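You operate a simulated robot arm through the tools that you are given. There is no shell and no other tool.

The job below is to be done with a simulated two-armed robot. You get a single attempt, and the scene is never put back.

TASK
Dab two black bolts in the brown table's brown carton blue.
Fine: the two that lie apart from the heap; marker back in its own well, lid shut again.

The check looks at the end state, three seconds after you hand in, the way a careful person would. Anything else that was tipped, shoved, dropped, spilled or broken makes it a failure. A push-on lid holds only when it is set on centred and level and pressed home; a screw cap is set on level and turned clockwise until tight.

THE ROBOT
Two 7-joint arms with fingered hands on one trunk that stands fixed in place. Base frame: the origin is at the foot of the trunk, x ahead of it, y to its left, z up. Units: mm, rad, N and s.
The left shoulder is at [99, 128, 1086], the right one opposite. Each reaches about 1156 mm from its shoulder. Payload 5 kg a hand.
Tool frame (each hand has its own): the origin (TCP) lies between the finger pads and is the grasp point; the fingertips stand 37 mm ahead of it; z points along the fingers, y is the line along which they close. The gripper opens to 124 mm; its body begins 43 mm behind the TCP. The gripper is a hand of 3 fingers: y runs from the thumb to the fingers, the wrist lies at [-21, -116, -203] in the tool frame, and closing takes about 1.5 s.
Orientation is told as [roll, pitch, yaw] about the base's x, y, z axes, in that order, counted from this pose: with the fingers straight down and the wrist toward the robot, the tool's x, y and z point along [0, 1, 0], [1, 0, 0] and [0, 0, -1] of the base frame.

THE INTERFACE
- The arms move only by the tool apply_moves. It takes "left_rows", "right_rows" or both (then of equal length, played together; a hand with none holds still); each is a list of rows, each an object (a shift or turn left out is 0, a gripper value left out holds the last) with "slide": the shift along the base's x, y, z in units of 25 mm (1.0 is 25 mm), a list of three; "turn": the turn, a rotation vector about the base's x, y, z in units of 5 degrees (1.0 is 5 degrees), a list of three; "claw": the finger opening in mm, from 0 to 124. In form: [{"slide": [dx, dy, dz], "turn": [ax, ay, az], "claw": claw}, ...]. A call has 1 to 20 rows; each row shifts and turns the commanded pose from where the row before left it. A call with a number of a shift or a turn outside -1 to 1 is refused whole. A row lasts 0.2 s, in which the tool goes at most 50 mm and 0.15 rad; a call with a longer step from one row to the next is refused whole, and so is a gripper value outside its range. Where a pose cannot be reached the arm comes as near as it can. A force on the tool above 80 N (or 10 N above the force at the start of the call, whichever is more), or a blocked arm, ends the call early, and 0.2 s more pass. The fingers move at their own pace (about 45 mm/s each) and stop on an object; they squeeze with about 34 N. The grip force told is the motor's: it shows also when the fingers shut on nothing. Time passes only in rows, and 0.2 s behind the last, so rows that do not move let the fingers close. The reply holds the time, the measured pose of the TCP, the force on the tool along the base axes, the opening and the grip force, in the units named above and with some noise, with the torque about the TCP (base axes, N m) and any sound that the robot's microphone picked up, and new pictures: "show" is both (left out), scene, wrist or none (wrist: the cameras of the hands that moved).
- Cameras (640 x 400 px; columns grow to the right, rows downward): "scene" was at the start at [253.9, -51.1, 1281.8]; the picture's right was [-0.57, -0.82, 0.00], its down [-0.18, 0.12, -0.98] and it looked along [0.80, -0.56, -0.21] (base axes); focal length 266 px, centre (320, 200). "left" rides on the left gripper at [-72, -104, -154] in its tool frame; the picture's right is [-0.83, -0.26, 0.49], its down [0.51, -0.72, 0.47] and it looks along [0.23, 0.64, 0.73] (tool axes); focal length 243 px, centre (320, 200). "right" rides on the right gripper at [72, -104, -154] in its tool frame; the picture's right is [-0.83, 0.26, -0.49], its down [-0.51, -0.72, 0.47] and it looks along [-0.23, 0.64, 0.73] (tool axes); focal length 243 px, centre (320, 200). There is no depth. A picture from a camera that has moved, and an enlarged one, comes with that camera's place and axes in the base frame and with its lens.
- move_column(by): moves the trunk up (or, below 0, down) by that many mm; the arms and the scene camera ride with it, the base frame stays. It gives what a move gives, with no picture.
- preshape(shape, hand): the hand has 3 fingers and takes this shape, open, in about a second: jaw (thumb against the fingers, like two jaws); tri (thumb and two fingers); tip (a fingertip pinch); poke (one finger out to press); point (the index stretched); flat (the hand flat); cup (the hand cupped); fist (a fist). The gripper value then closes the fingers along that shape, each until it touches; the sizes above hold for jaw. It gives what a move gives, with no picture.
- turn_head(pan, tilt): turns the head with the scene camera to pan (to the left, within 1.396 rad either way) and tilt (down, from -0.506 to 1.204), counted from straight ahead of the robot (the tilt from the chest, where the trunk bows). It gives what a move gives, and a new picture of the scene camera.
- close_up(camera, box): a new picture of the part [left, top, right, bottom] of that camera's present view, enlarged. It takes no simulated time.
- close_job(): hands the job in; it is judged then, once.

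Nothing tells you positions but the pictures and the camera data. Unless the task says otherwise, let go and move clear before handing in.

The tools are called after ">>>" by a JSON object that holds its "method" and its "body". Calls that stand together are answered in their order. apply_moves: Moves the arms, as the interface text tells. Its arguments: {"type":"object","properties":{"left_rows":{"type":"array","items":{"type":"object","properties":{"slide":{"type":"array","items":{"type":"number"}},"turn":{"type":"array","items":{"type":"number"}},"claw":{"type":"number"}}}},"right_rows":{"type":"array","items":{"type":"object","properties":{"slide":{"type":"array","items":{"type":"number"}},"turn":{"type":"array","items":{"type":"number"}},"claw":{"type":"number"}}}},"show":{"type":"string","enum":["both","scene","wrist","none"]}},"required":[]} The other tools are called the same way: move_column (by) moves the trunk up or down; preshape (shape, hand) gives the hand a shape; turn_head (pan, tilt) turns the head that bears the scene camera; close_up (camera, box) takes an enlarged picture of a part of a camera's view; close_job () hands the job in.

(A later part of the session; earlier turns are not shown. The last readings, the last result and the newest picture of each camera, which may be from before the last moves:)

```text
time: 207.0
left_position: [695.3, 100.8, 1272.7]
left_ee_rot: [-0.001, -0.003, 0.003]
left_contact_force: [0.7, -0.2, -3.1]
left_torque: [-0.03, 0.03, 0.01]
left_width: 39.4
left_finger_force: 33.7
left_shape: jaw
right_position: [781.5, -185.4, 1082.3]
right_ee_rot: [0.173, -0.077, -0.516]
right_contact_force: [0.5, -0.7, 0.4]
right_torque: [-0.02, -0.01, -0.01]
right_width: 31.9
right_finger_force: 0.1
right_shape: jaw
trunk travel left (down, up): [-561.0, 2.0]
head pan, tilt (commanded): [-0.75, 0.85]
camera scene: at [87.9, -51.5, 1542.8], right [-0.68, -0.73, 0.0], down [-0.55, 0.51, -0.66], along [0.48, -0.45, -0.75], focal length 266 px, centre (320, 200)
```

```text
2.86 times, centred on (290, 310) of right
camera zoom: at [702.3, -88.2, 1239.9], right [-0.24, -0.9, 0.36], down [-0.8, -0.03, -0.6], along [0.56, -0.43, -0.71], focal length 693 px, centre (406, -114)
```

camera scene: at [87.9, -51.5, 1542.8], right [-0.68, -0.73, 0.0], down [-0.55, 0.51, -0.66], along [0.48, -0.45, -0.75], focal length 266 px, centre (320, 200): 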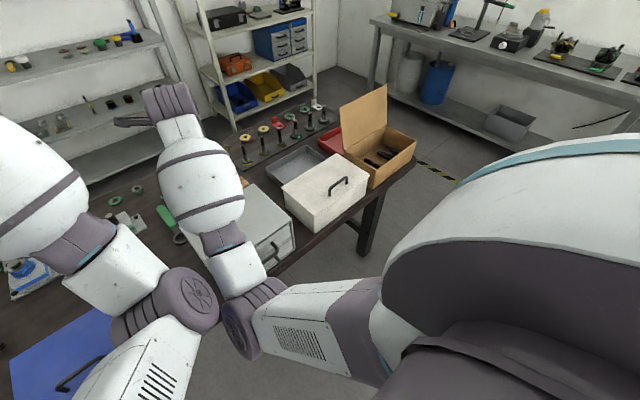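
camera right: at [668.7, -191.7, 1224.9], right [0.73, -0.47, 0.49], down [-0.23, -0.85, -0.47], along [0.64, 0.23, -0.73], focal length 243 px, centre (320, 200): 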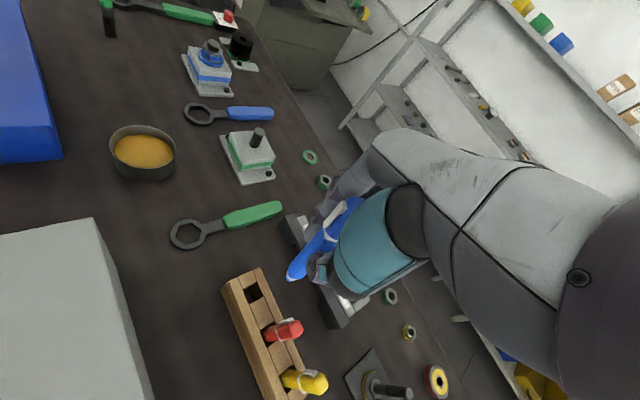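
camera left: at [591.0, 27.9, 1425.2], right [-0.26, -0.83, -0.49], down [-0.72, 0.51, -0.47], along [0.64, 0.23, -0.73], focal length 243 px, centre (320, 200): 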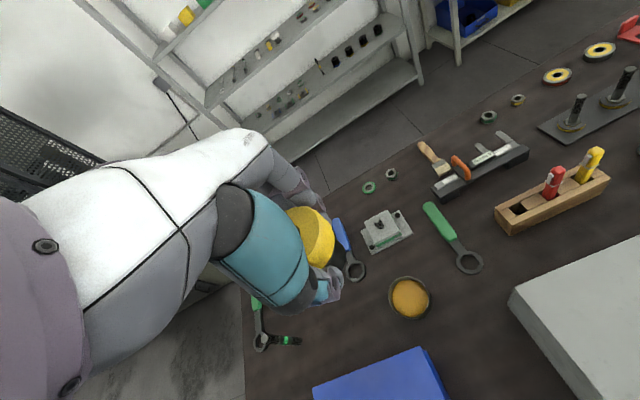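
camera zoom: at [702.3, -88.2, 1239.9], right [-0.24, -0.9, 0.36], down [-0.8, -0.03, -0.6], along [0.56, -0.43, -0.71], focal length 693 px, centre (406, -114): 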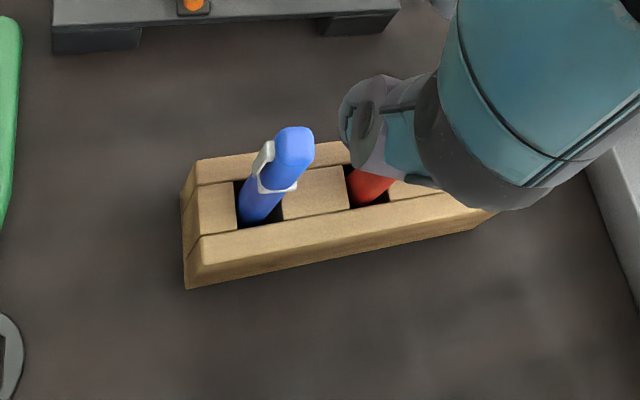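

The blue marker stands in its own well, just like the other two. Next I'll move the right arm away to the right, levelling the hand, while keeping clear of the left arm.

>>> {"method": "apply_moves", "body": {"right_rows": [{"slide": [0, -0.3, 0.8], "turn": [0, 0, 0.4]}, {"slide": [0, -0.5, 0.8], "turn": [0, 0, 0.5]}, {"slide": [-0.2, -0.8, 0.8], "turn": [0, 0, 0.5]}, {"slide": [-0.3, -0.9, 0.8], "turn": [0, 0, 0.5]}, {"slide": [-0.4, -0.9, 0.8], "turn": [0, 0, 0.5]}, {"slide": [-0.4, -0.9, 0.6], "turn": [0, 0, 0.5]}, {"slide": [-0.4, -0.9, 0.4], "turn": [0, 0, 0.5]}, {"slide": [-0.4, -0.9, 0.2], "turn": [0, 0, 0.5]}, {"slide": [-0.4, -0.9, 0], "turn": [0, 0, 0.5]}, {"slide": [-0.4, -0.9, 0], "turn": [0, 0, 0.5]}, {"slide": [-0.4, -0.9, 0], "turn": [0, 0, 0.5]}, {"slide": [-0.4, -0.9, 0], "turn": [0, 0, 0.5]}, {}], "show": "scene"}}

```text
time: 209.8
left_position: [695.8, 102.7, 1272.8]
left_ee_rot: [-0.001, -0.004, 0.003]
left_contact_force: [0.3, 0.9, -2.6]
left_torque: [-0.02, 0.0, 0.01]
left_width: 39.4
left_finger_force: 33.6
left_shape: jaw
right_position: [689.8, -425.9, 1213.9]
right_ee_rot: [0.172, -0.077, 0.003]
right_contact_force: [0.2, -0.7, 0.3]
right_torque: [0.02, 0.01, -0.04]
right_width: 31.6
right_finger_force: 0.1
right_shape: jaw
trunk travel left (down, up): [-561.0, 2.0]
head pan, tilt (commanded): [-0.75, 0.85]
camera scene: at [88.0, -50.5, 1542.8], right [-0.68, -0.73, 0.0], down [-0.55, 0.51, -0.66], along [0.48, -0.45, -0.75], focal length 266 px, centre (320, 200)
```

scene: 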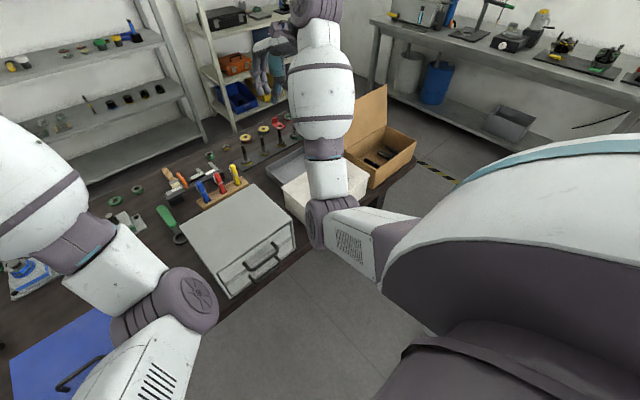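

Continuing to move the right arm further right and levelling its hand.

>>> {"method": "apply_moves", "body": {"right_rows": [{"slide": [-0.5, -0.9, 0.5], "turn": [-0.33, 0.15, 0]}, {"slide": [-0.5, -0.9, 0.5], "turn": [-0.33, 0.15, 0]}, {"slide": [-0.5, -0.9, 0.5], "turn": [-0.33, 0.15, 0]}, {"slide": [-0.5, -0.9, 0.5], "turn": [-0.33, 0.15, 0]}, {"slide": [-0.5, -0.9, 0.5], "turn": [-0.33, 0.15, 0]}, {"slide": [-0.5, -0.9, 0.5], "turn": [-0.33, 0.13, 0]}, {"slide": [-0.5, -0.9, 0.5]}, {"slide": [-0.5, -0.9, 0.5]}, {"slide": [-0.5, -0.9, 0.2]}, {}], "show": "scene"}}

>>> {"method": "close_up", "body": {"camera": "scene", "box": [160, 130, 320, 260]}}

```text
time: 212.0
left_position: [695.8, 103.9, 1271.9]
left_ee_rot: [0.0, -0.003, 0.001]
left_contact_force: [-0.5, 0.3, -3.3]
left_torque: [-0.06, 0.03, 0.0]
left_width: 39.2
left_finger_force: 34.1
left_shape: jaw
right_position: [576.2, -630.7, 1318.6]
right_ee_rot: [0.0, 0.002, 0.007]
right_contact_force: [0.6, 0.3, 0.7]
right_torque: [-0.04, 0.03, -0.02]
right_width: 31.7
right_finger_force: 0.1
right_shape: jaw
trunk travel left (down, up): [-561.0, 2.0]
head pan, tilt (commanded): [-0.75, 0.85]
camera scene: at [88.3, -51.0, 1542.8], right [-0.68, -0.73, 0.0], down [-0.55, 0.51, -0.66], along [0.48, -0.45, -0.75], focal length 266 px, centre (320, 200)
```

scene: 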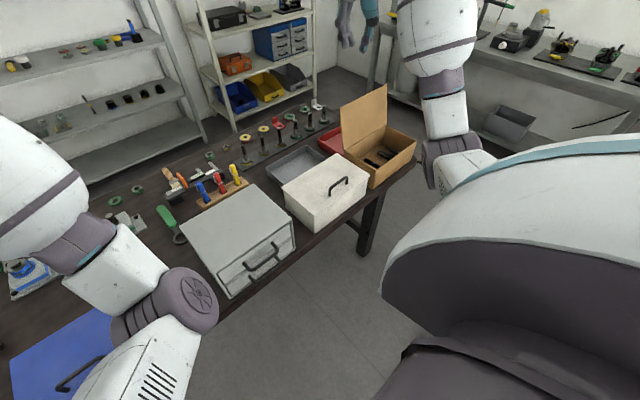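

```text
3.08 times, centred on (240, 195) of scene
camera zoom: at [88.3, -51.0, 1542.8], right [-0.68, -0.73, 0.0], down [-0.55, 0.51, -0.66], along [0.48, -0.45, -0.75], focal length 817 px, centre (566, 215)
```

zoom: 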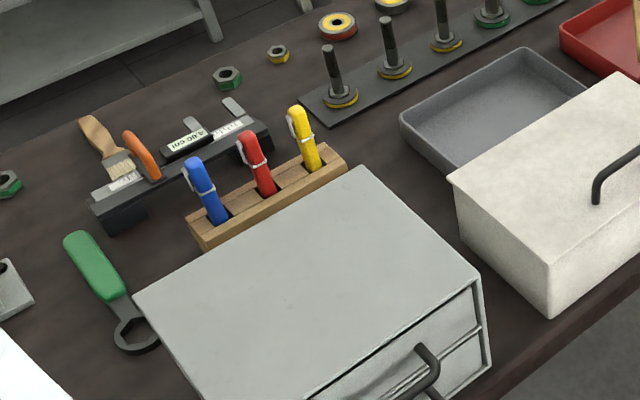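

Everything looks in place. I'll double-check the marker block hasn't shifted using the same zoom as before, then put the yellow item back.

>>> {"method": "close_up", "body": {"camera": "scene", "box": [190, 175, 225, 215]}}

>>> {"method": "close_up", "body": {"camera": "scene", "box": [170, 140, 320, 260]}}

```text
10.00 times, centred on (208, 195) of scene
camera zoom: at [88.3, -51.0, 1542.8], right [-0.68, -0.73, 0.0], down [-0.55, 0.51, -0.66], along [0.48, -0.45, -0.75], focal length 2657 px, centre (1445, 250)
```

zoom: 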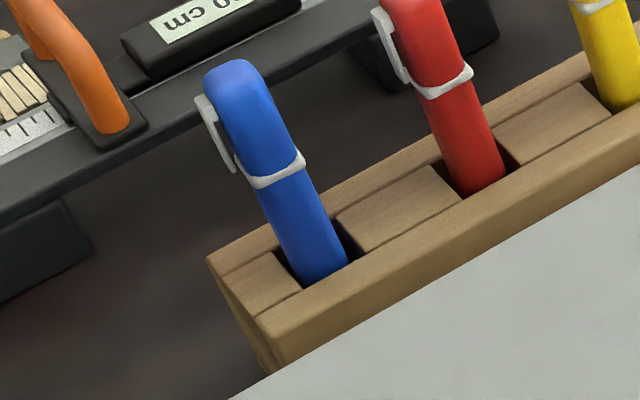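

```text
3.33 times, centred on (245, 200) of scene
camera zoom: at [88.3, -51.0, 1542.8], right [-0.68, -0.73, 0.0], down [-0.55, 0.51, -0.66], along [0.48, -0.45, -0.75], focal length 886 px, centre (570, 200)
```

zoom: 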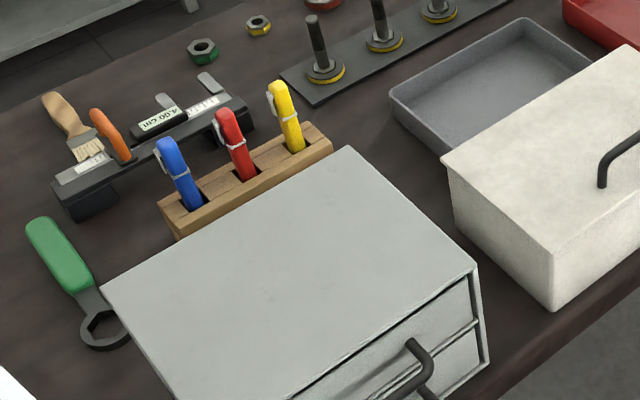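

The block and drawer unit are unmoved and the marker is well seated. I'll lower the trunk to the earlier reference height so I can compare the item's position with the original picture exactly.

>>> {"method": "move_column", "body": {"by": -66}}

>>> {"method": "turn_head", "body": {"pan": -0.75, "tilt": 0.85}}

>>> {"method": "close_up", "body": {"camera": "scene", "box": [160, 140, 280, 220]}}

```text
time: 213.0
left_position: [700.6, 101.3, 1052.8]
left_ee_rot: [0.001, 0.22, 0.001]
left_contact_force: [-0.4, -0.3, -2.5]
left_torque: [-0.04, -0.01, -0.01]
left_width: 39.3
left_finger_force: 34.0
left_shape: jaw
right_position: [576.3, -630.2, 1254.0]
right_ee_rot: [0.0, -0.001, 0.007]
right_contact_force: [-0.3, 0.2, -0.6]
right_torque: [0.03, 0.04, 0.04]
right_width: 31.3
right_finger_force: 0.1
right_shape: jaw
trunk travel left (down, up): [-495.0, 68.0]
head pan, tilt (commanded): [-0.75, 0.85]
```

```text
time: 213.6
left_position: [700.4, 101.8, 1051.6]
left_ee_rot: [0.0, 0.222, 0.001]
left_contact_force: [-0.6, -0.4, -3.8]
left_torque: [-0.03, -0.01, -0.03]
left_width: 39.3
left_finger_force: 34.3
left_shape: jaw
right_position: [577.2, -630.8, 1252.3]
right_ee_rot: [0.001, 0.002, 0.007]
right_contact_force: [-0.6, 0.6, 0.5]
right_torque: [0.01, -0.03, 0.03]
right_width: 31.7
right_finger_force: 0.0
right_shape: jaw
trunk travel left (down, up): [-495.0, 68.0]
head pan, tilt (commanded): [-0.75, 0.85]
camera scene: at [159.3, -51.2, 1464.7], right [-0.68, -0.73, 0.0], down [-0.55, 0.51, -0.66], along [0.48, -0.45, -0.75], focal length 266 px, centre (320, 200)
```

scene: 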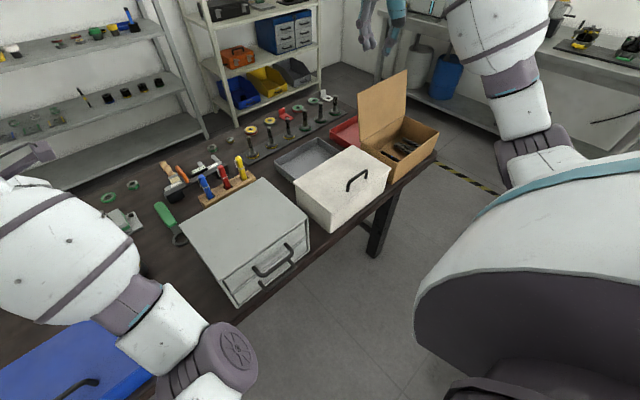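

```text
5.00 times, centred on (220, 180) of scene
camera zoom: at [159.3, -51.2, 1464.7], right [-0.68, -0.73, 0.0], down [-0.55, 0.51, -0.66], along [0.48, -0.45, -0.75], focal length 1328 px, centre (820, 300)
```

zoom: 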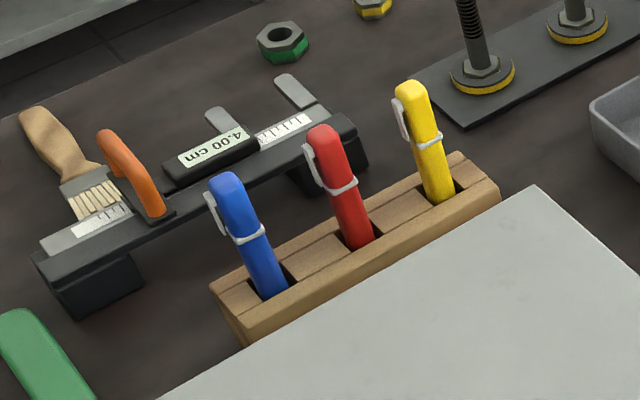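

The block matches the original picture exactly. The left hand sagged and tilted with the trunk move, so I'll raise and level it again before placing the item.

>>> {"method": "apply_moves", "body": {"left_rows": [{"slide": [0, 0, 0.6], "turn": [0, -0.5, 0]}, {"slide": [0, 0, 0.6], "turn": [0, -0.5, 0]}, {"slide": [0, 0, 0.6], "turn": [0, -0.5, 0]}, {"slide": [0, 0, 0.6], "turn": [0, -0.5, 0]}, {"slide": [-0.2, 0, 0.6], "turn": [0, -0.5, 0]}, {"slide": [-0.2, 0, 0.6], "turn": [0, 0, 0]}, {}]}}

```text
time: 215.2
left_position: [691.5, 104.7, 1142.2]
left_ee_rot: [-0.001, 0.004, 0.0]
left_contact_force: [1.0, -0.4, -2.7]
left_torque: [-0.01, 0.02, -0.05]
left_width: 39.1
left_finger_force: 34.3
left_shape: jaw
right_position: [577.3, -629.9, 1252.5]
right_ee_rot: [0.002, 0.002, 0.008]
right_contact_force: [0.5, -0.8, 0.6]
right_torque: [-0.02, 0.01, 0.01]
right_width: 31.5
right_finger_force: 0.0
right_shape: jaw
trunk travel left (down, up): [-495.0, 68.0]
head pan, tilt (commanded): [-0.75, 0.85]
camera scene: at [159.5, -51.3, 1464.6], right [-0.68, -0.73, 0.0], down [-0.55, 0.51, -0.66], along [0.48, -0.45, -0.75], focal length 266 px, centre (320, 200)
camera left: at [587.5, 29.3, 1296.5], right [-0.26, -0.83, -0.49], down [-0.72, 0.51, -0.47], along [0.64, 0.23, -0.73], focal length 243 px, centre (320, 200)
```

scene: 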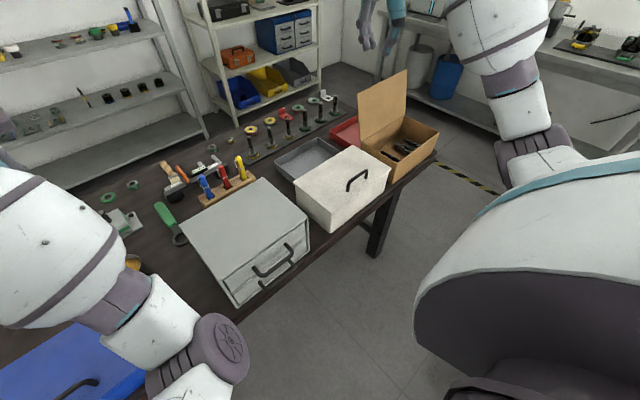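
left: 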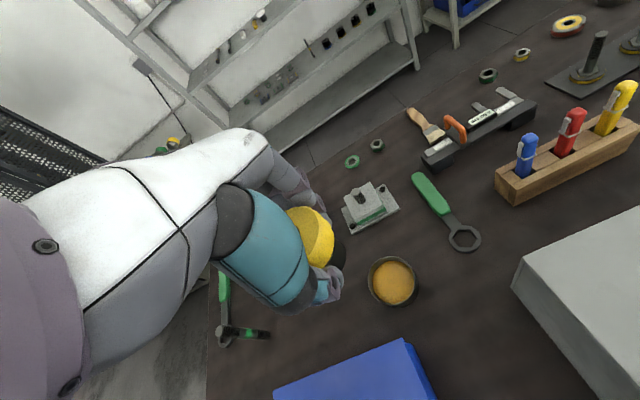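

The hand is level with the item upright. I'll carry it over the drawer unit to just above its original spot.

>>> {"method": "apply_moves", "body": {"left_rows": [{"slide": [-0.42, -0.96, 0.2]}, {"slide": [-0.42, -0.96, 0]}, {"slide": [-0.42, -0.96, 0]}, {"slide": [-0.42, -0.96, 0]}, {"slide": [-0.42, -0.96, 0]}, {"slide": [-0.42, -0.96, 0]}, {"slide": [-0.42, -0.96, 0]}, {"slide": [-0.42, -0.96, 0]}, {"slide": [-0.42, -0.96, 0]}, {"slide": [-0.42, -0.96, 0]}, {"slide": [-0.42, -0.96, 0]}, {"slide": [-0.42, -0.96, -0.2]}, {"slide": [-0.42, -0.96, -0.4]}, {"slide": [-0.42, -0.96, -0.6]}, {"slide": [-0.42, -0.96, -0.6]}, {}]}}

```text
time: 218.6
left_position: [566.9, -259.3, 1054.2]
left_ee_rot: [-0.002, 0.004, 0.0]
left_contact_force: [0.8, -0.3, -3.6]
left_torque: [-0.01, 0.04, -0.01]
left_width: 39.4
left_finger_force: 34.0
left_shape: jaw
left hand out of reach, approached as far as the arm can: row 1, 2, 3, 4, 5, 6, 7, 8, 9, 10, 11
right_position: [576.7, -630.9, 1251.9]
right_ee_rot: [0.001, 0.001, 0.009]
right_contact_force: [-0.1, -0.3, -0.4]
right_torque: [0.0, -0.01, 0.0]
right_width: 31.5
right_finger_force: 0.1
right_shape: jaw
trunk travel left (down, up): [-495.0, 68.0]
head pan, tilt (commanded): [-0.75, 0.85]
camera scene: at [159.5, -51.1, 1464.7], right [-0.68, -0.73, 0.0], down [-0.55, 0.51, -0.66], along [0.48, -0.45, -0.75], focal length 266 px, centre (320, 200)
camera left: at [462.3, -332.9, 1206.3], right [-0.26, -0.83, -0.49], down [-0.72, 0.51, -0.47], along [0.64, 0.23, -0.73], focal length 243 px, centre (320, 200)
```

scene: 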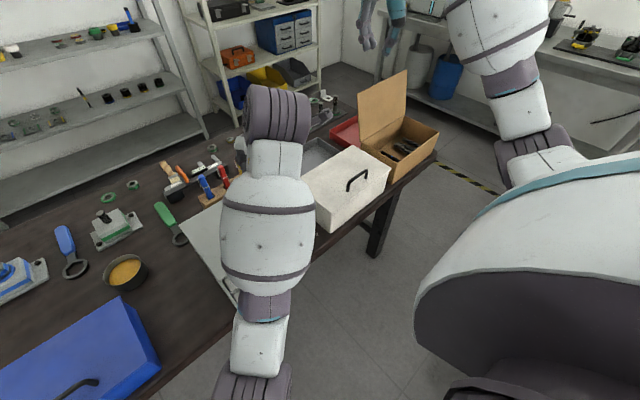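
left: 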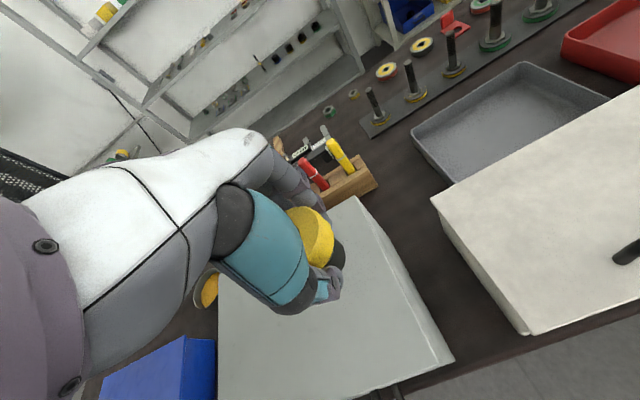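

I'll fine-position to the computed original spot, still above the surface, and check.

>>> {"method": "apply_moves", "body": {"left_rows": [{"slide": [-0.46, 0.055, 0]}, {"slide": [-0.46, 0.055, 0]}, {"slide": [-0.45, 0.055, 0]}, {"slide": [0, 0, -0.5]}, {"slide": [0, 0, -0.4]}, {}], "show": "wrist"}}

>>> {"method": "close_up", "body": {"camera": "left", "box": [250, 170, 430, 350]}}

```text
time: 220.0
left_position: [530.1, -254.0, 1032.8]
left_ee_rot: [0.0, 0.003, 0.001]
left_contact_force: [-0.1, 0.0, -2.9]
left_torque: [0.03, 0.02, 0.01]
left_width: 39.1
left_finger_force: 34.1
left_shape: jaw
right_position: [577.2, -631.4, 1252.6]
right_ee_rot: [0.0, 0.001, 0.007]
right_contact_force: [-0.2, -0.2, 0.3]
right_torque: [-0.01, -0.04, -0.03]
right_width: 32.1
right_finger_force: 0.0
right_shape: jaw
trunk travel left (down, up): [-495.0, 68.0]
head pan, tilt (commanded): [-0.75, 0.85]
camera left: at [426.9, -328.9, 1185.4], right [-0.26, -0.83, -0.49], down [-0.72, 0.51, -0.47], along [0.64, 0.23, -0.73], focal length 243 px, centre (320, 200)
```

left: 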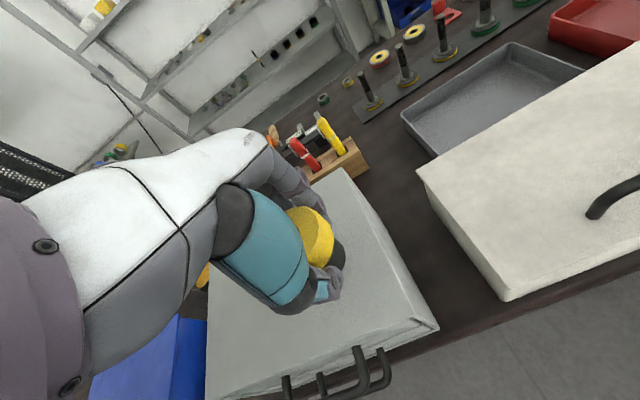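

```text
2.22 times, centred on (340, 260) of left
camera zoom: at [426.9, -328.9, 1185.4], right [-0.26, -0.83, -0.49], down [-0.72, 0.51, -0.47], along [0.64, 0.23, -0.73], focal length 539 px, centre (276, 67)
```

zoom: 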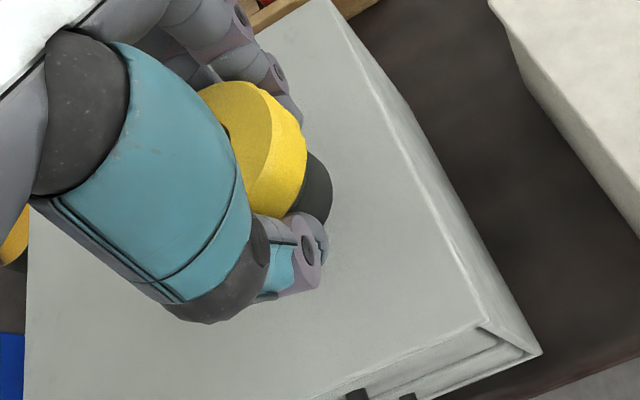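

Positioned. I'll lower gently until the weight transfers to the surface.

>>> {"method": "apply_moves", "body": {"left_rows": [{"slide": [0, 0, -0.4]}, {"slide": [0, 0, -0.3]}, {"slide": [0, 0, -0.1]}, {}], "show": "none"}}

>>> {"method": "apply_moves", "body": {"left_rows": [{"slide": [0, 0, -0.06]}, {}], "show": "none"}}

>>> {"method": "apply_moves", "body": {"left_rows": [{"slide": [0, 0, -0.05]}, {}], "show": "none"}}

```text
time: 221.0
left_position: [531.8, -256.0, 1011.5]
left_ee_rot: [0.001, 0.005, 0.002]
left_contact_force: [0.4, -0.1, -2.7]
left_torque: [-0.03, 0.0, 0.0]
left_width: 39.1
left_finger_force: 33.7
left_shape: jaw
right_position: [575.8, -629.5, 1252.0]
right_ee_rot: [0.0, 0.003, 0.007]
right_contact_force: [0.3, 0.2, 0.2]
right_torque: [-0.01, -0.01, -0.02]
right_width: 31.5
right_finger_force: 0.0
right_shape: jaw
trunk travel left (down, up): [-495.0, 68.0]
head pan, tilt (commanded): [-0.75, 0.85]
```

```text
time: 221.6
left_position: [531.9, -254.2, 1010.8]
left_ee_rot: [0.001, 0.004, 0.002]
left_contact_force: [0.5, -0.1, -3.2]
left_torque: [-0.01, 0.03, -0.01]
left_width: 39.1
left_finger_force: 33.3
left_shape: jaw
right_position: [576.6, -631.5, 1251.7]
right_ee_rot: [0.002, 0.002, 0.007]
right_contact_force: [0.4, 0.1, 0.9]
right_torque: [0.0, -0.02, -0.01]
right_width: 31.6
right_finger_force: 0.1
right_shape: jaw
trunk travel left (down, up): [-495.0, 68.0]
head pan, tilt (commanded): [-0.75, 0.85]
```

```text
time: 222.2
left_position: [531.2, -256.1, 1010.0]
left_ee_rot: [0.0, 0.005, 0.002]
left_contact_force: [0.4, 0.1, -3.0]
left_torque: [-0.04, 0.02, 0.02]
left_width: 39.2
left_finger_force: 34.3
left_shape: jaw
right_position: [577.4, -631.5, 1252.7]
right_ee_rot: [0.0, 0.002, 0.007]
right_contact_force: [0.6, 0.1, -0.6]
right_torque: [0.01, 0.01, -0.02]
right_width: 31.9
right_finger_force: 0.0
right_shape: jaw
trunk travel left (down, up): [-495.0, 68.0]
head pan, tilt (commanded): [-0.75, 0.85]
```

>>> {"method": "apply_moves", "body": {"left_rows": [{"slide": [0, 0, -0.05]}, {}], "show": "none"}}

>>> {"method": "apply_moves", "body": {"left_rows": [{"slide": [0, 0, -0.05]}, {}], "show": "none"}}

```text
time: 222.8
left_position: [532.1, -256.0, 1009.3]
left_ee_rot: [-0.001, 0.005, -0.001]
left_contact_force: [0.4, 0.0, -3.3]
left_torque: [-0.01, -0.01, -0.01]
left_width: 39.5
left_finger_force: 34.5
left_shape: jaw
right_position: [578.1, -630.3, 1252.0]
right_ee_rot: [0.0, 0.004, 0.007]
right_contact_force: [0.5, 0.2, 0.2]
right_torque: [0.0, -0.02, 0.0]
right_width: 31.8
right_finger_force: 0.0
right_shape: jaw
trunk travel left (down, up): [-495.0, 68.0]
head pan, tilt (commanded): [-0.75, 0.85]
```

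```text
time: 223.4
left_position: [530.8, -256.1, 1008.1]
left_ee_rot: [0.0, 0.003, 0.001]
left_contact_force: [0.3, -1.2, 0.0]
left_torque: [-0.04, -0.06, 0.01]
left_width: 39.2
left_finger_force: 34.1
left_shape: jaw
right_position: [577.4, -630.2, 1252.0]
right_ee_rot: [-0.001, -0.001, 0.009]
right_contact_force: [0.2, 0.3, -0.4]
right_torque: [-0.02, 0.01, 0.01]
right_width: 31.8
right_finger_force: 0.1
right_shape: jaw
trunk travel left (down, up): [-495.0, 68.0]
head pan, tilt (commanded): [-0.75, 0.85]
```

The weight is transferred. I'll release, withdraw straight up, and then move the left arm away to compare the position with the original picture.

>>> {"method": "apply_moves", "body": {"left_rows": [{"claw": 45}, {"claw": 60}, {"claw": 80}, {"claw": 90}, {"slide": [0, 0, 0.5]}, {"slide": [0, 0, 0.9]}, {"slide": [0, 0, 0.9]}, {"slide": [0, 0, 0.9]}, {"slide": [0, 0, 0.9]}, {}], "show": "wrist"}}

>>> {"method": "apply_moves", "body": {"left_rows": [{"slide": [0.2, 0.9, 0.5]}, {"slide": [0.2, 0.9, 0.5]}, {"slide": [0.2, 0.9, 0.5]}, {"slide": [0.2, 0.9, 0.5]}, {"slide": [0.2, 0.9, 0.5]}, {"slide": [0.2, 0.9, 0.5]}, {"slide": [0.2, 0.9, 0.3]}, {"slide": [0.2, 0.9, 0.3]}, {"slide": [0.2, 0.9, 0.3]}, {"slide": [0.2, 0.9, 0]}, {"slide": [0.2, 0.9, 0]}, {"slide": [0.2, 0.9, 0]}, {"slide": [0.2, 0.9, 0]}, {}], "show": "scene"}}

>>> {"method": "close_up", "body": {"camera": "scene", "box": [160, 140, 280, 220]}}

```text
time: 225.6
left_position: [550.3, -250.1, 1063.0]
left_ee_rot: [-0.002, -0.001, -0.001]
left_contact_force: [-0.2, -0.5, 0.5]
left_torque: [-0.02, 0.01, 0.01]
left_width: 89.6
left_finger_force: 0.1
left_shape: jaw
left hand out of reach, approached as far as the arm can: row 7, 8, 9
right_position: [576.1, -631.5, 1252.4]
right_ee_rot: [0.0, 0.0, 0.008]
right_contact_force: [0.0, -0.5, 0.6]
right_torque: [-0.02, 0.03, 0.01]
right_width: 31.6
right_finger_force: 0.0
right_shape: jaw
trunk travel left (down, up): [-495.0, 68.0]
head pan, tilt (commanded): [-0.75, 0.85]
camera left: at [447.0, -323.2, 1216.0], right [-0.26, -0.83, -0.49], down [-0.72, 0.51, -0.47], along [0.64, 0.23, -0.73], focal length 243 px, centre (320, 200)
```

left: 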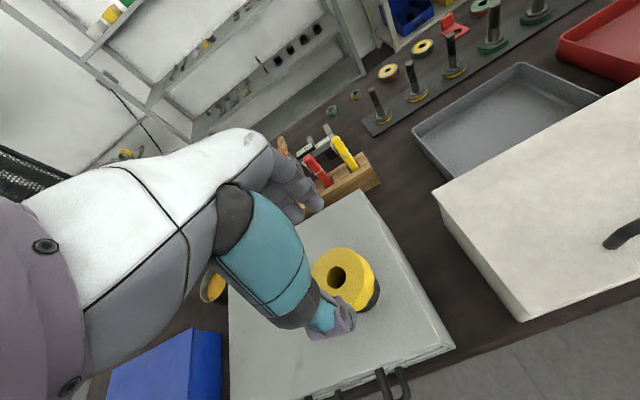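

```text
time: 228.6
left_position: [643.8, 42.9, 1105.6]
left_ee_rot: [0.0, 0.004, 0.0]
left_contact_force: [-0.2, 0.4, 0.5]
left_torque: [0.03, 0.0, 0.0]
left_width: 89.7
left_finger_force: 0.1
left_shape: jaw
left hand out of reach, approached as far as the arm can: row 1, 2, 3, 4, 5, 6, 7, 8, 9
right_position: [576.4, -630.4, 1253.2]
right_ee_rot: [0.0, 0.001, 0.008]
right_contact_force: [0.8, 0.4, -0.5]
right_torque: [0.02, -0.02, 0.03]
right_width: 31.5
right_finger_force: 0.0
right_shape: jaw
trunk travel left (down, up): [-495.0, 68.0]
head pan, tilt (commanded): [-0.75, 0.85]
camera scene: at [159.0, -51.8, 1464.7], right [-0.68, -0.73, 0.0], down [-0.55, 0.51, -0.66], along [0.48, -0.45, -0.75], focal length 266 px, centre (320, 200)
```

scene: 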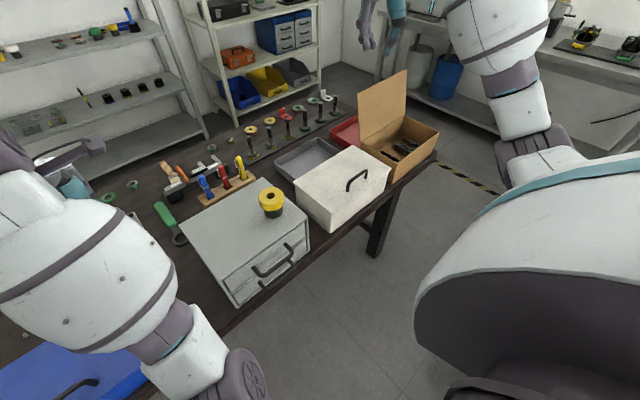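

```text
5.00 times, centred on (220, 180) of scene
camera zoom: at [159.0, -51.8, 1464.7], right [-0.68, -0.73, 0.0], down [-0.55, 0.51, -0.66], along [0.48, -0.45, -0.75], focal length 1328 px, centre (820, 300)
```

zoom: 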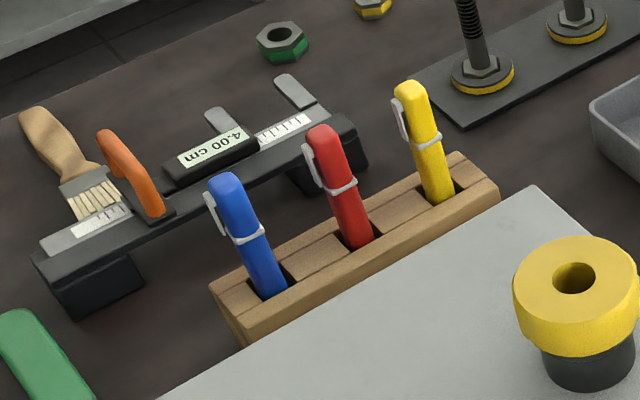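

The item stands again within a few mm of its original place. Now for the lid: first I'll move the left arm up and back out of the way, and raise the right hand, before lowering the trunk to the height that worked for the lid.

>>> {"method": "apply_moves", "body": {"left_rows": [{"slide": [-0.3, 0.4, 0.8]}, {"slide": [-0.3, 0.4, 0.8]}, {"slide": [-0.3, 0.4, 0.8]}, {"slide": [-0.3, 0.4, 0.8]}, {"slide": [-0.3, 0.4, 0.8]}, {"slide": [-0.3, 0.4, 0.8]}, {"slide": [-0.3, 0.4, 0.8]}, {"slide": [-0.3, 0.4, 0.8]}, {"slide": [-0.3, 0.4, 0.8]}, {"slide": [-0.3, 0.4, 0.8]}, {"slide": [0, 0, 0.5]}, {}], "right_rows": [{"slide": [-0.4, 0.1, 0.7]}, {"slide": [-0.4, 0.1, 0.7]}, {"slide": [-0.4, 0.1, 0.7]}, {"slide": [-0.4, 0.1, 0.7]}, {"slide": [-0.4, 0, 0.7]}, {"slide": [-0.4, 0, 0.7]}, {"slide": [-0.4, 0, 0.7]}, {"slide": [-0.4, 0, 0.7]}, {"slide": [-0.4, 0, 0.7]}, {"slide": [-0.4, 0, 0.5]}, {}, {}], "show": "scene"}}

```text
time: 231.2
left_position: [694.2, 140.0, 1151.5]
left_ee_rot: [0.002, 0.0, 0.002]
left_contact_force: [1.1, -0.8, 0.0]
left_torque: [0.01, 0.03, -0.01]
left_width: 89.9
left_finger_force: 0.1
left_shape: jaw
left hand out of reach, approached as far as the arm can: row 1, 2, 3, 4, 5, 6, 7, 8, 9, 10, 11
right_position: [477.0, -621.9, 1421.7]
right_ee_rot: [0.001, 0.0, 0.007]
right_contact_force: [-0.7, -0.2, -0.8]
right_torque: [-0.02, -0.05, 0.01]
right_width: 31.4
right_finger_force: 0.1
right_shape: jaw
trunk travel left (down, up): [-495.0, 68.0]
head pan, tilt (commanded): [-0.75, 0.85]
camera scene: at [158.9, -51.3, 1464.7], right [-0.68, -0.73, 0.0], down [-0.55, 0.51, -0.66], along [0.48, -0.45, -0.75], focal length 266 px, centre (320, 200)
```

scene: 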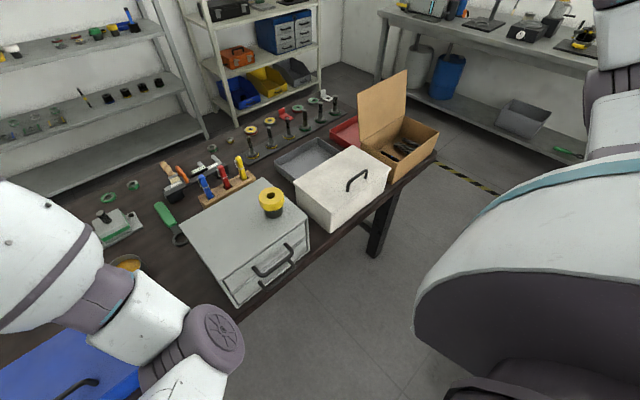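

The left arm is in a cramped posture. I'll try moving its hand outward to the left, then up, to unwind it.

>>> {"method": "apply_moves", "body": {"left_rows": [{"slide": [0, 0.9, 0]}, {"slide": [0, 0.9, 0]}, {"slide": [0, 0.9, 0]}, {"slide": [0, 0.9, 0]}, {"slide": [0, 0.9, 0]}, {"slide": [0, 0.9, 0]}, {"slide": [0, 0.9, 0]}, {"slide": [0, 0.9, 0]}, {}], "show": "scene"}}

```text
time: 233.2
left_position: [692.9, 318.4, 1151.6]
left_ee_rot: [0.001, 0.004, 0.001]
left_contact_force: [-0.8, 0.0, 1.2]
left_torque: [0.02, 0.02, 0.03]
left_width: 89.8
left_finger_force: 0.1
left_shape: jaw
right_position: [475.6, -622.0, 1421.3]
right_ee_rot: [0.0, 0.003, 0.007]
right_contact_force: [0.4, -0.7, 1.4]
right_torque: [0.0, 0.01, 0.02]
right_width: 31.5
right_finger_force: 0.0
right_shape: jaw
trunk travel left (down, up): [-495.0, 68.0]
head pan, tilt (commanded): [-0.75, 0.85]
camera scene: at [159.0, -51.9, 1464.7], right [-0.68, -0.73, 0.0], down [-0.55, 0.51, -0.66], along [0.48, -0.45, -0.75], focal length 266 px, centre (320, 200)
```

scene: 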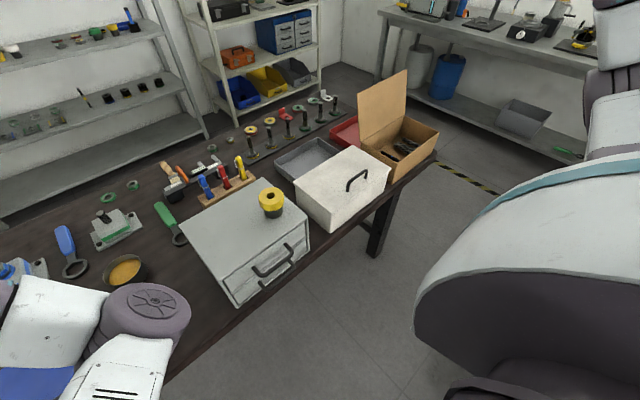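

>>> {"method": "apply_moves", "body": {"left_rows": [{"slide": [0.2, 0.4, 0.9]}, {"slide": [0.2, 0.4, 0.9]}, {"slide": [0.2, 0.4, 0.9]}, {"slide": [0.2, 0.4, 0.9]}, {"slide": [0.2, 0, 0.9]}, {"slide": [0.2, 0, 0.9]}, {"slide": [0.2, 0, 0.9]}, {"slide": [0.2, 0, 0.9]}, {"slide": [0.2, 0, 0.9]}, {"slide": [0.2, 0, 0.9]}, {}], "show": "scene"}}

>>> {"method": "turn_head", "body": {"pan": 0.5, "tilt": 0.6}}

```text
time: 235.6
left_position: [741.8, 360.1, 1375.5]
left_ee_rot: [0.001, 0.003, 0.003]
left_contact_force: [-0.7, 0.0, -0.4]
left_torque: [-0.02, 0.0, -0.01]
left_width: 90.0
left_finger_force: 0.1
left_shape: jaw
right_position: [476.4, -621.4, 1421.3]
right_ee_rot: [0.0, 0.003, 0.006]
right_contact_force: [0.4, -0.2, 0.1]
right_torque: [0.02, 0.01, -0.03]
right_width: 31.5
right_finger_force: 0.1
right_shape: jaw
trunk travel left (down, up): [-495.0, 68.0]
head pan, tilt (commanded): [-0.75, 0.85]
camera scene: at [159.4, -51.4, 1464.6], right [-0.68, -0.73, 0.0], down [-0.55, 0.51, -0.66], along [0.48, -0.45, -0.75], focal length 266 px, centre (320, 200)
```

scene: 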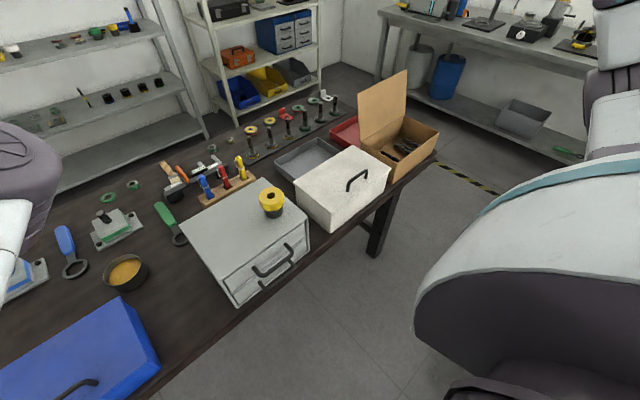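

```text
time: 237.1
left_position: [741.1, 360.5, 1376.1]
left_ee_rot: [0.0, 0.003, 0.002]
left_contact_force: [-0.1, -0.5, -1.3]
left_torque: [-0.04, -0.02, 0.02]
left_width: 89.6
left_finger_force: 0.0
left_shape: jaw
right_position: [475.2, -623.1, 1421.2]
right_ee_rot: [0.0, 0.003, 0.007]
right_contact_force: [-0.3, 0.3, 0.4]
right_torque: [0.04, -0.03, 0.01]
right_width: 31.8
right_finger_force: 0.1
right_shape: jaw
trunk travel left (down, up): [-495.0, 68.0]
head pan, tilt (commanded): [0.499, 0.6]
camera scene: at [179.6, 44.2, 1485.6], right [0.48, -0.88, 0.0], down [-0.5, -0.27, -0.82], along [0.72, 0.39, -0.57], focal length 266 px, centre (320, 200)
```

scene: 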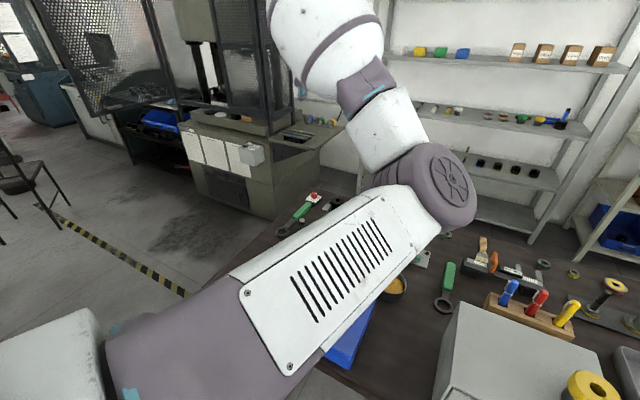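

The left arm is now high and clear. I'll lower the trunk by 220 and look at the carton.

>>> {"method": "move_column", "body": {"by": -220}}

>>> {"method": "turn_head", "body": {"pan": -1.05, "tilt": 0.65}}

```text
time: 239.4
left_position: [753.5, 359.6, 1134.8]
left_ee_rot: [0.002, 0.04, 0.001]
left_contact_force: [-0.3, 0.6, -0.1]
left_torque: [0.0, 0.0, -0.02]
left_width: 89.7
left_finger_force: 0.1
left_shape: jaw
right_position: [476.1, -620.4, 1203.0]
right_ee_rot: [0.0, -0.002, 0.008]
right_contact_force: [-0.6, 0.2, 0.9]
right_torque: [-0.01, -0.03, 0.02]
right_width: 31.7
right_finger_force: 0.1
right_shape: jaw
trunk travel left (down, up): [-275.0, 288.0]
head pan, tilt (commanded): [0.499, 0.6]
```

```text
time: 241.0
left_position: [754.1, 358.7, 1133.5]
left_ee_rot: [0.002, 0.043, 0.002]
left_contact_force: [-0.5, -0.2, 0.7]
left_torque: [0.01, 0.0, -0.01]
left_width: 89.9
left_finger_force: 0.0
left_shape: jaw
right_position: [475.7, -618.6, 1202.4]
right_ee_rot: [0.0, 0.001, 0.009]
right_contact_force: [0.2, 0.4, 0.2]
right_torque: [0.02, 0.04, -0.01]
right_width: 31.5
right_finger_force: 0.1
right_shape: jaw
trunk travel left (down, up): [-275.0, 288.0]
head pan, tilt (commanded): [-1.051, 0.649]
camera scene: at [220.4, -73.4, 1242.1], right [-0.87, -0.5, 0.0], down [-0.3, 0.52, -0.8], along [0.4, -0.69, -0.6], focal length 266 px, centre (320, 200)
```

scene: 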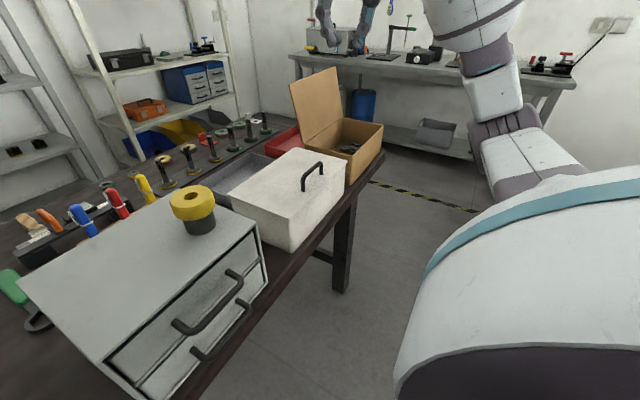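

Everything looks right in this view. I'll bring the right hand above the carton, high over the open lid.

>>> {"method": "apply_moves", "body": {"right_rows": [{"slide": [0.3, -0.98, 0]}, {"slide": [0.3, -0.98, 0]}, {"slide": [0.3, -0.98, 0]}, {"slide": [0.3, -0.98, 0]}, {"slide": [0.3, -0.98, 0]}, {"slide": [0.3, -0.98, 0]}, {"slide": [0.3, -0.98, 0]}, {}], "show": "none"}}

>>> {"method": "apply_moves", "body": {"right_rows": [{"slide": [0.45, 0, 0], "turn": [0, 0.5, 0]}, {"slide": [0.45, 0, 0], "turn": [0, 0.5, 0]}, {"slide": [0.45, 0, 0], "turn": [0, 0.5, 0]}, {"slide": [0.45, 0, 0], "turn": [0, 0.5, 0]}, {"slide": [0.45, 0, 0], "turn": [0, 0.5, 0]}, {"slide": [0.45, 0, 0], "turn": [0, 0.5, 0]}, {"slide": [0.45, 0, 0], "turn": [0, 0.5, 0]}, {"slide": [0.45, 0, 0], "turn": [0, 0.5, 0]}, {"slide": [0.45, 0, 0], "turn": [0, 0.5, 0]}, {"slide": [0.45, 0, 0], "turn": [0, 0.5, 0]}, {"slide": [0.45, 0, 0], "turn": [0, 0.5, 0]}, {"slide": [0.45, 0, 0], "turn": [0, 0.5, 0]}, {"slide": [0.45, 0, 0], "turn": [0, 0.5, 0]}, {"slide": [0.45, 0, 0], "turn": [0, 0.5, 0]}, {}]}}

```text
time: 242.8
left_position: [753.1, 360.3, 1134.3]
left_ee_rot: [-0.001, 0.042, 0.002]
left_contact_force: [0.7, -0.2, 0.0]
left_torque: [0.01, -0.01, -0.01]
left_width: 89.7
left_finger_force: 0.0
left_shape: jaw
right_position: [528.9, -792.2, 1201.9]
right_ee_rot: [0.002, 0.002, 0.008]
right_contact_force: [-0.2, 0.4, 0.8]
right_torque: [0.0, -0.02, 0.02]
right_width: 31.7
right_finger_force: 0.0
right_shape: jaw
trunk travel left (down, up): [-275.0, 288.0]
head pan, tilt (commanded): [-1.051, 0.649]
```

```text
time: 246.0
left_position: [752.0, 358.5, 1135.6]
left_ee_rot: [0.001, 0.04, 0.001]
left_contact_force: [0.1, 0.0, 0.7]
left_torque: [0.02, -0.04, -0.01]
left_width: 89.9
left_finger_force: 0.0
left_shape: jaw
right_position: [681.5, -793.3, 1201.4]
right_ee_rot: [0.005, 0.604, 0.009]
right_contact_force: [-0.8, 0.6, -0.2]
right_torque: [0.03, -0.04, 0.0]
right_width: 31.6
right_finger_force: 0.1
right_shape: jaw
trunk travel left (down, up): [-275.0, 288.0]
head pan, tilt (commanded): [-1.051, 0.649]
camera scene: at [218.8, -73.8, 1242.4], right [-0.87, -0.5, 0.0], down [-0.3, 0.52, -0.8], along [0.4, -0.69, -0.6], focal length 266 px, centre (320, 200)
camera right: at [683.1, -720.1, 1389.8], right [0.5, -0.83, 0.25], down [-0.86, -0.51, 0.02], along [0.11, -0.23, -0.97], focal length 243 px, centre (320, 200)
```

scene: 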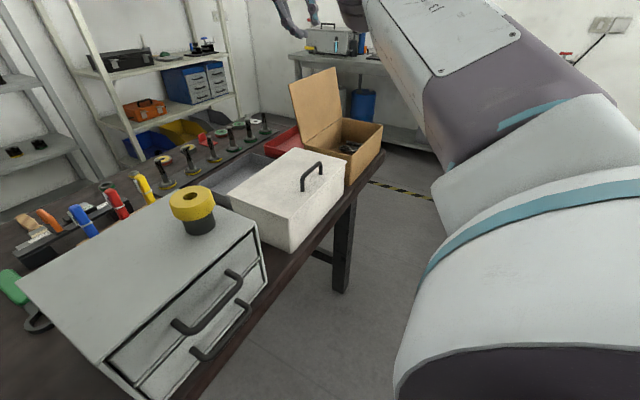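
right: 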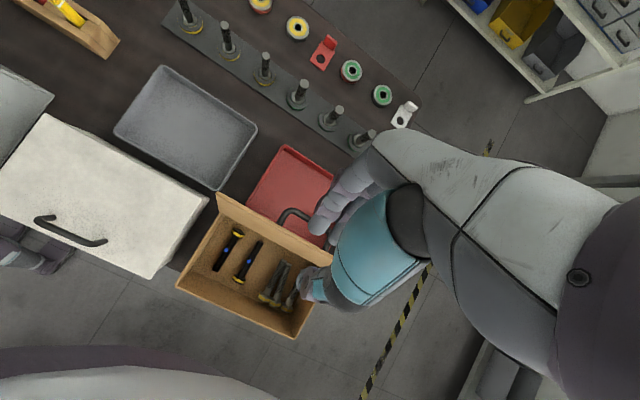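

The tilt at this height works without hitting limits, and both blue dabs are visible. I'll descend behind the lid towards the handle.

>>> {"method": "apply_moves", "body": {"right_rows": [{"slide": [0.35, -0.04, -0.8], "turn": [0, 0.2, 0]}, {"slide": [0.35, -0.04, -0.8], "turn": [0, 0.2, 0]}, {"slide": [0.3, -0.04, -0.8], "turn": [0, 0.2, 0]}, {"slide": [0.2, -0.04, -0.8]}, {}]}}

>>> {"method": "close_up", "body": {"camera": "scene", "box": [270, 30, 410, 190]}}

>>> {"method": "close_up", "body": {"camera": "right", "box": [200, 150, 400, 350]}}

```text
time: 247.2
left_position: [753.1, 360.9, 1133.8]
left_ee_rot: [0.001, 0.041, 0.003]
left_contact_force: [0.2, -0.3, -0.8]
left_torque: [0.0, 0.01, -0.01]
left_width: 89.6
left_finger_force: 0.1
left_shape: jaw
right_position: [713.7, -789.7, 1118.7]
right_ee_rot: [0.005, 0.662, 0.01]
right_contact_force: [-0.2, 0.3, 0.1]
right_torque: [-0.03, -0.01, -0.02]
right_width: 31.7
right_finger_force: 0.2
right_shape: jaw
right hand out of reach, approached as far as the arm can: row 1, 3
trunk travel left (down, up): [-275.0, 288.0]
head pan, tilt (commanded): [-1.051, 0.649]
camera scene: at [219.5, -72.8, 1242.3], right [-0.87, -0.5, 0.0], down [-0.3, 0.52, -0.8], along [0.4, -0.69, -0.6], focal length 266 px, centre (320, 200)
camera right: at [725.5, -716.0, 1306.0], right [0.51, -0.83, 0.22], down [-0.86, -0.51, 0.07], along [0.06, -0.23, -0.97], focal length 243 px, centre (320, 200)
```

scene: 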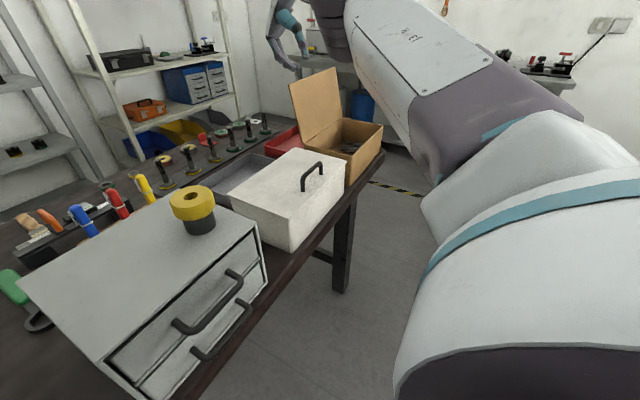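
right: 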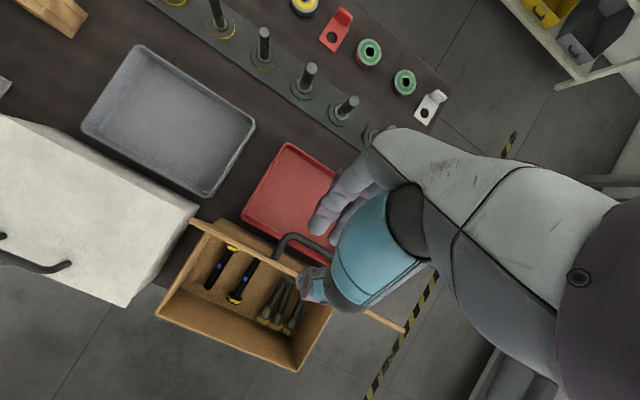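

```text
2.50 times, centred on (340, 110) of scene
camera zoom: at [219.5, -72.8, 1242.3], right [-0.87, -0.5, 0.0], down [-0.3, 0.52, -0.8], along [0.4, -0.69, -0.6], focal length 664 px, centre (270, 425)
```

zoom: 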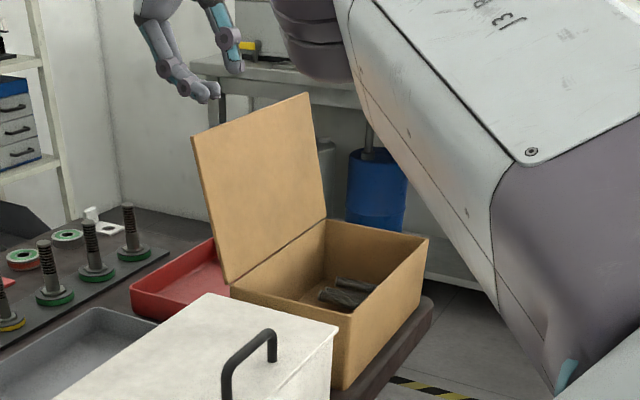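

```text
2.00 times, centred on (300, 250) of right
camera zoom: at [725.5, -716.0, 1306.0], right [0.51, -0.83, 0.22], down [-0.86, -0.51, 0.07], along [0.06, -0.23, -0.97], focal length 485 px, centre (360, 100)
```

zoom: 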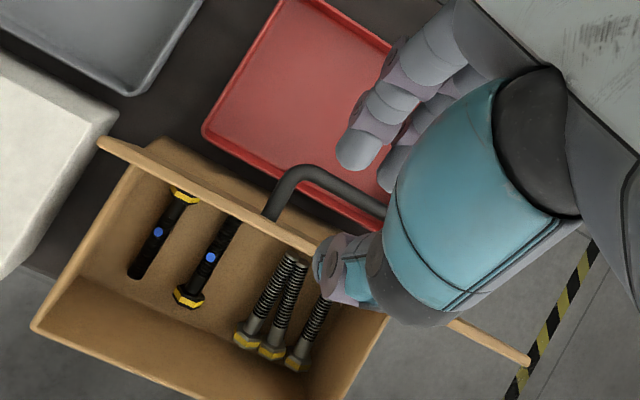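

The bar lies between the fingers and thumb from above. I'll descend straight down, in small steps.

>>> {"method": "apply_moves", "body": {"right_rows": [{"slide": [0, -0.05, -0.6]}, {"slide": [0, -0.05, -0.6]}, {"slide": [0, 0, -0.6]}, {}], "show": "none"}}

>>> {"method": "close_up", "body": {"camera": "right", "box": [200, 150, 400, 350]}}

>>> {"method": "close_up", "body": {"camera": "scene", "box": [270, 30, 410, 190]}}

```text
time: 248.2
left_position: [753.7, 360.7, 1131.9]
left_ee_rot: [-0.001, 0.04, 0.001]
left_contact_force: [0.2, -0.5, -0.3]
left_torque: [-0.03, -0.01, -0.01]
left_width: 89.7
left_finger_force: 0.1
left_shape: jaw
right_position: [713.5, -790.0, 1073.0]
right_ee_rot: [0.005, 0.665, 0.009]
right_contact_force: [0.3, -1.0, -0.1]
right_torque: [-0.03, 0.01, -0.02]
right_width: 31.7
right_finger_force: 0.0
right_shape: jaw
trunk travel left (down, up): [-275.0, 288.0]
head pan, tilt (commanded): [-1.051, 0.649]
```

```text
2.00 times, centred on (300, 250) of right
camera zoom: at [725.0, -718.1, 1260.2], right [0.51, -0.83, 0.22], down [-0.86, -0.51, 0.07], along [0.06, -0.23, -0.97], focal length 485 px, centre (360, 100)
```

zoom: 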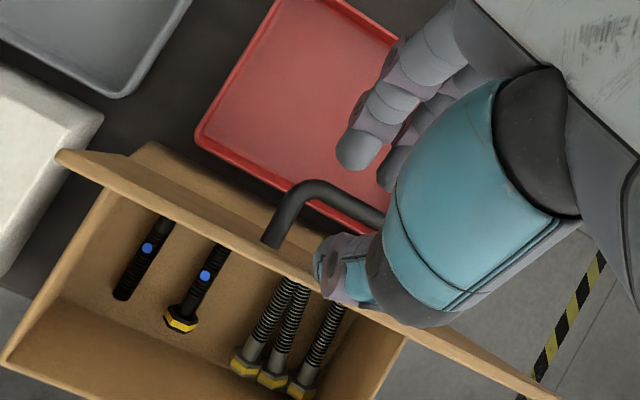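

```text
2.50 times, centred on (340, 110) of scene
camera zoom: at [220.3, -73.0, 1242.1], right [-0.87, -0.5, 0.0], down [-0.3, 0.52, -0.8], along [0.4, -0.69, -0.6], focal length 664 px, centre (270, 425)
```

zoom: 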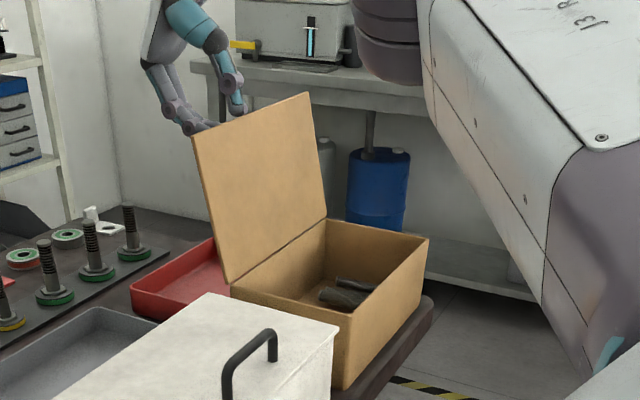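

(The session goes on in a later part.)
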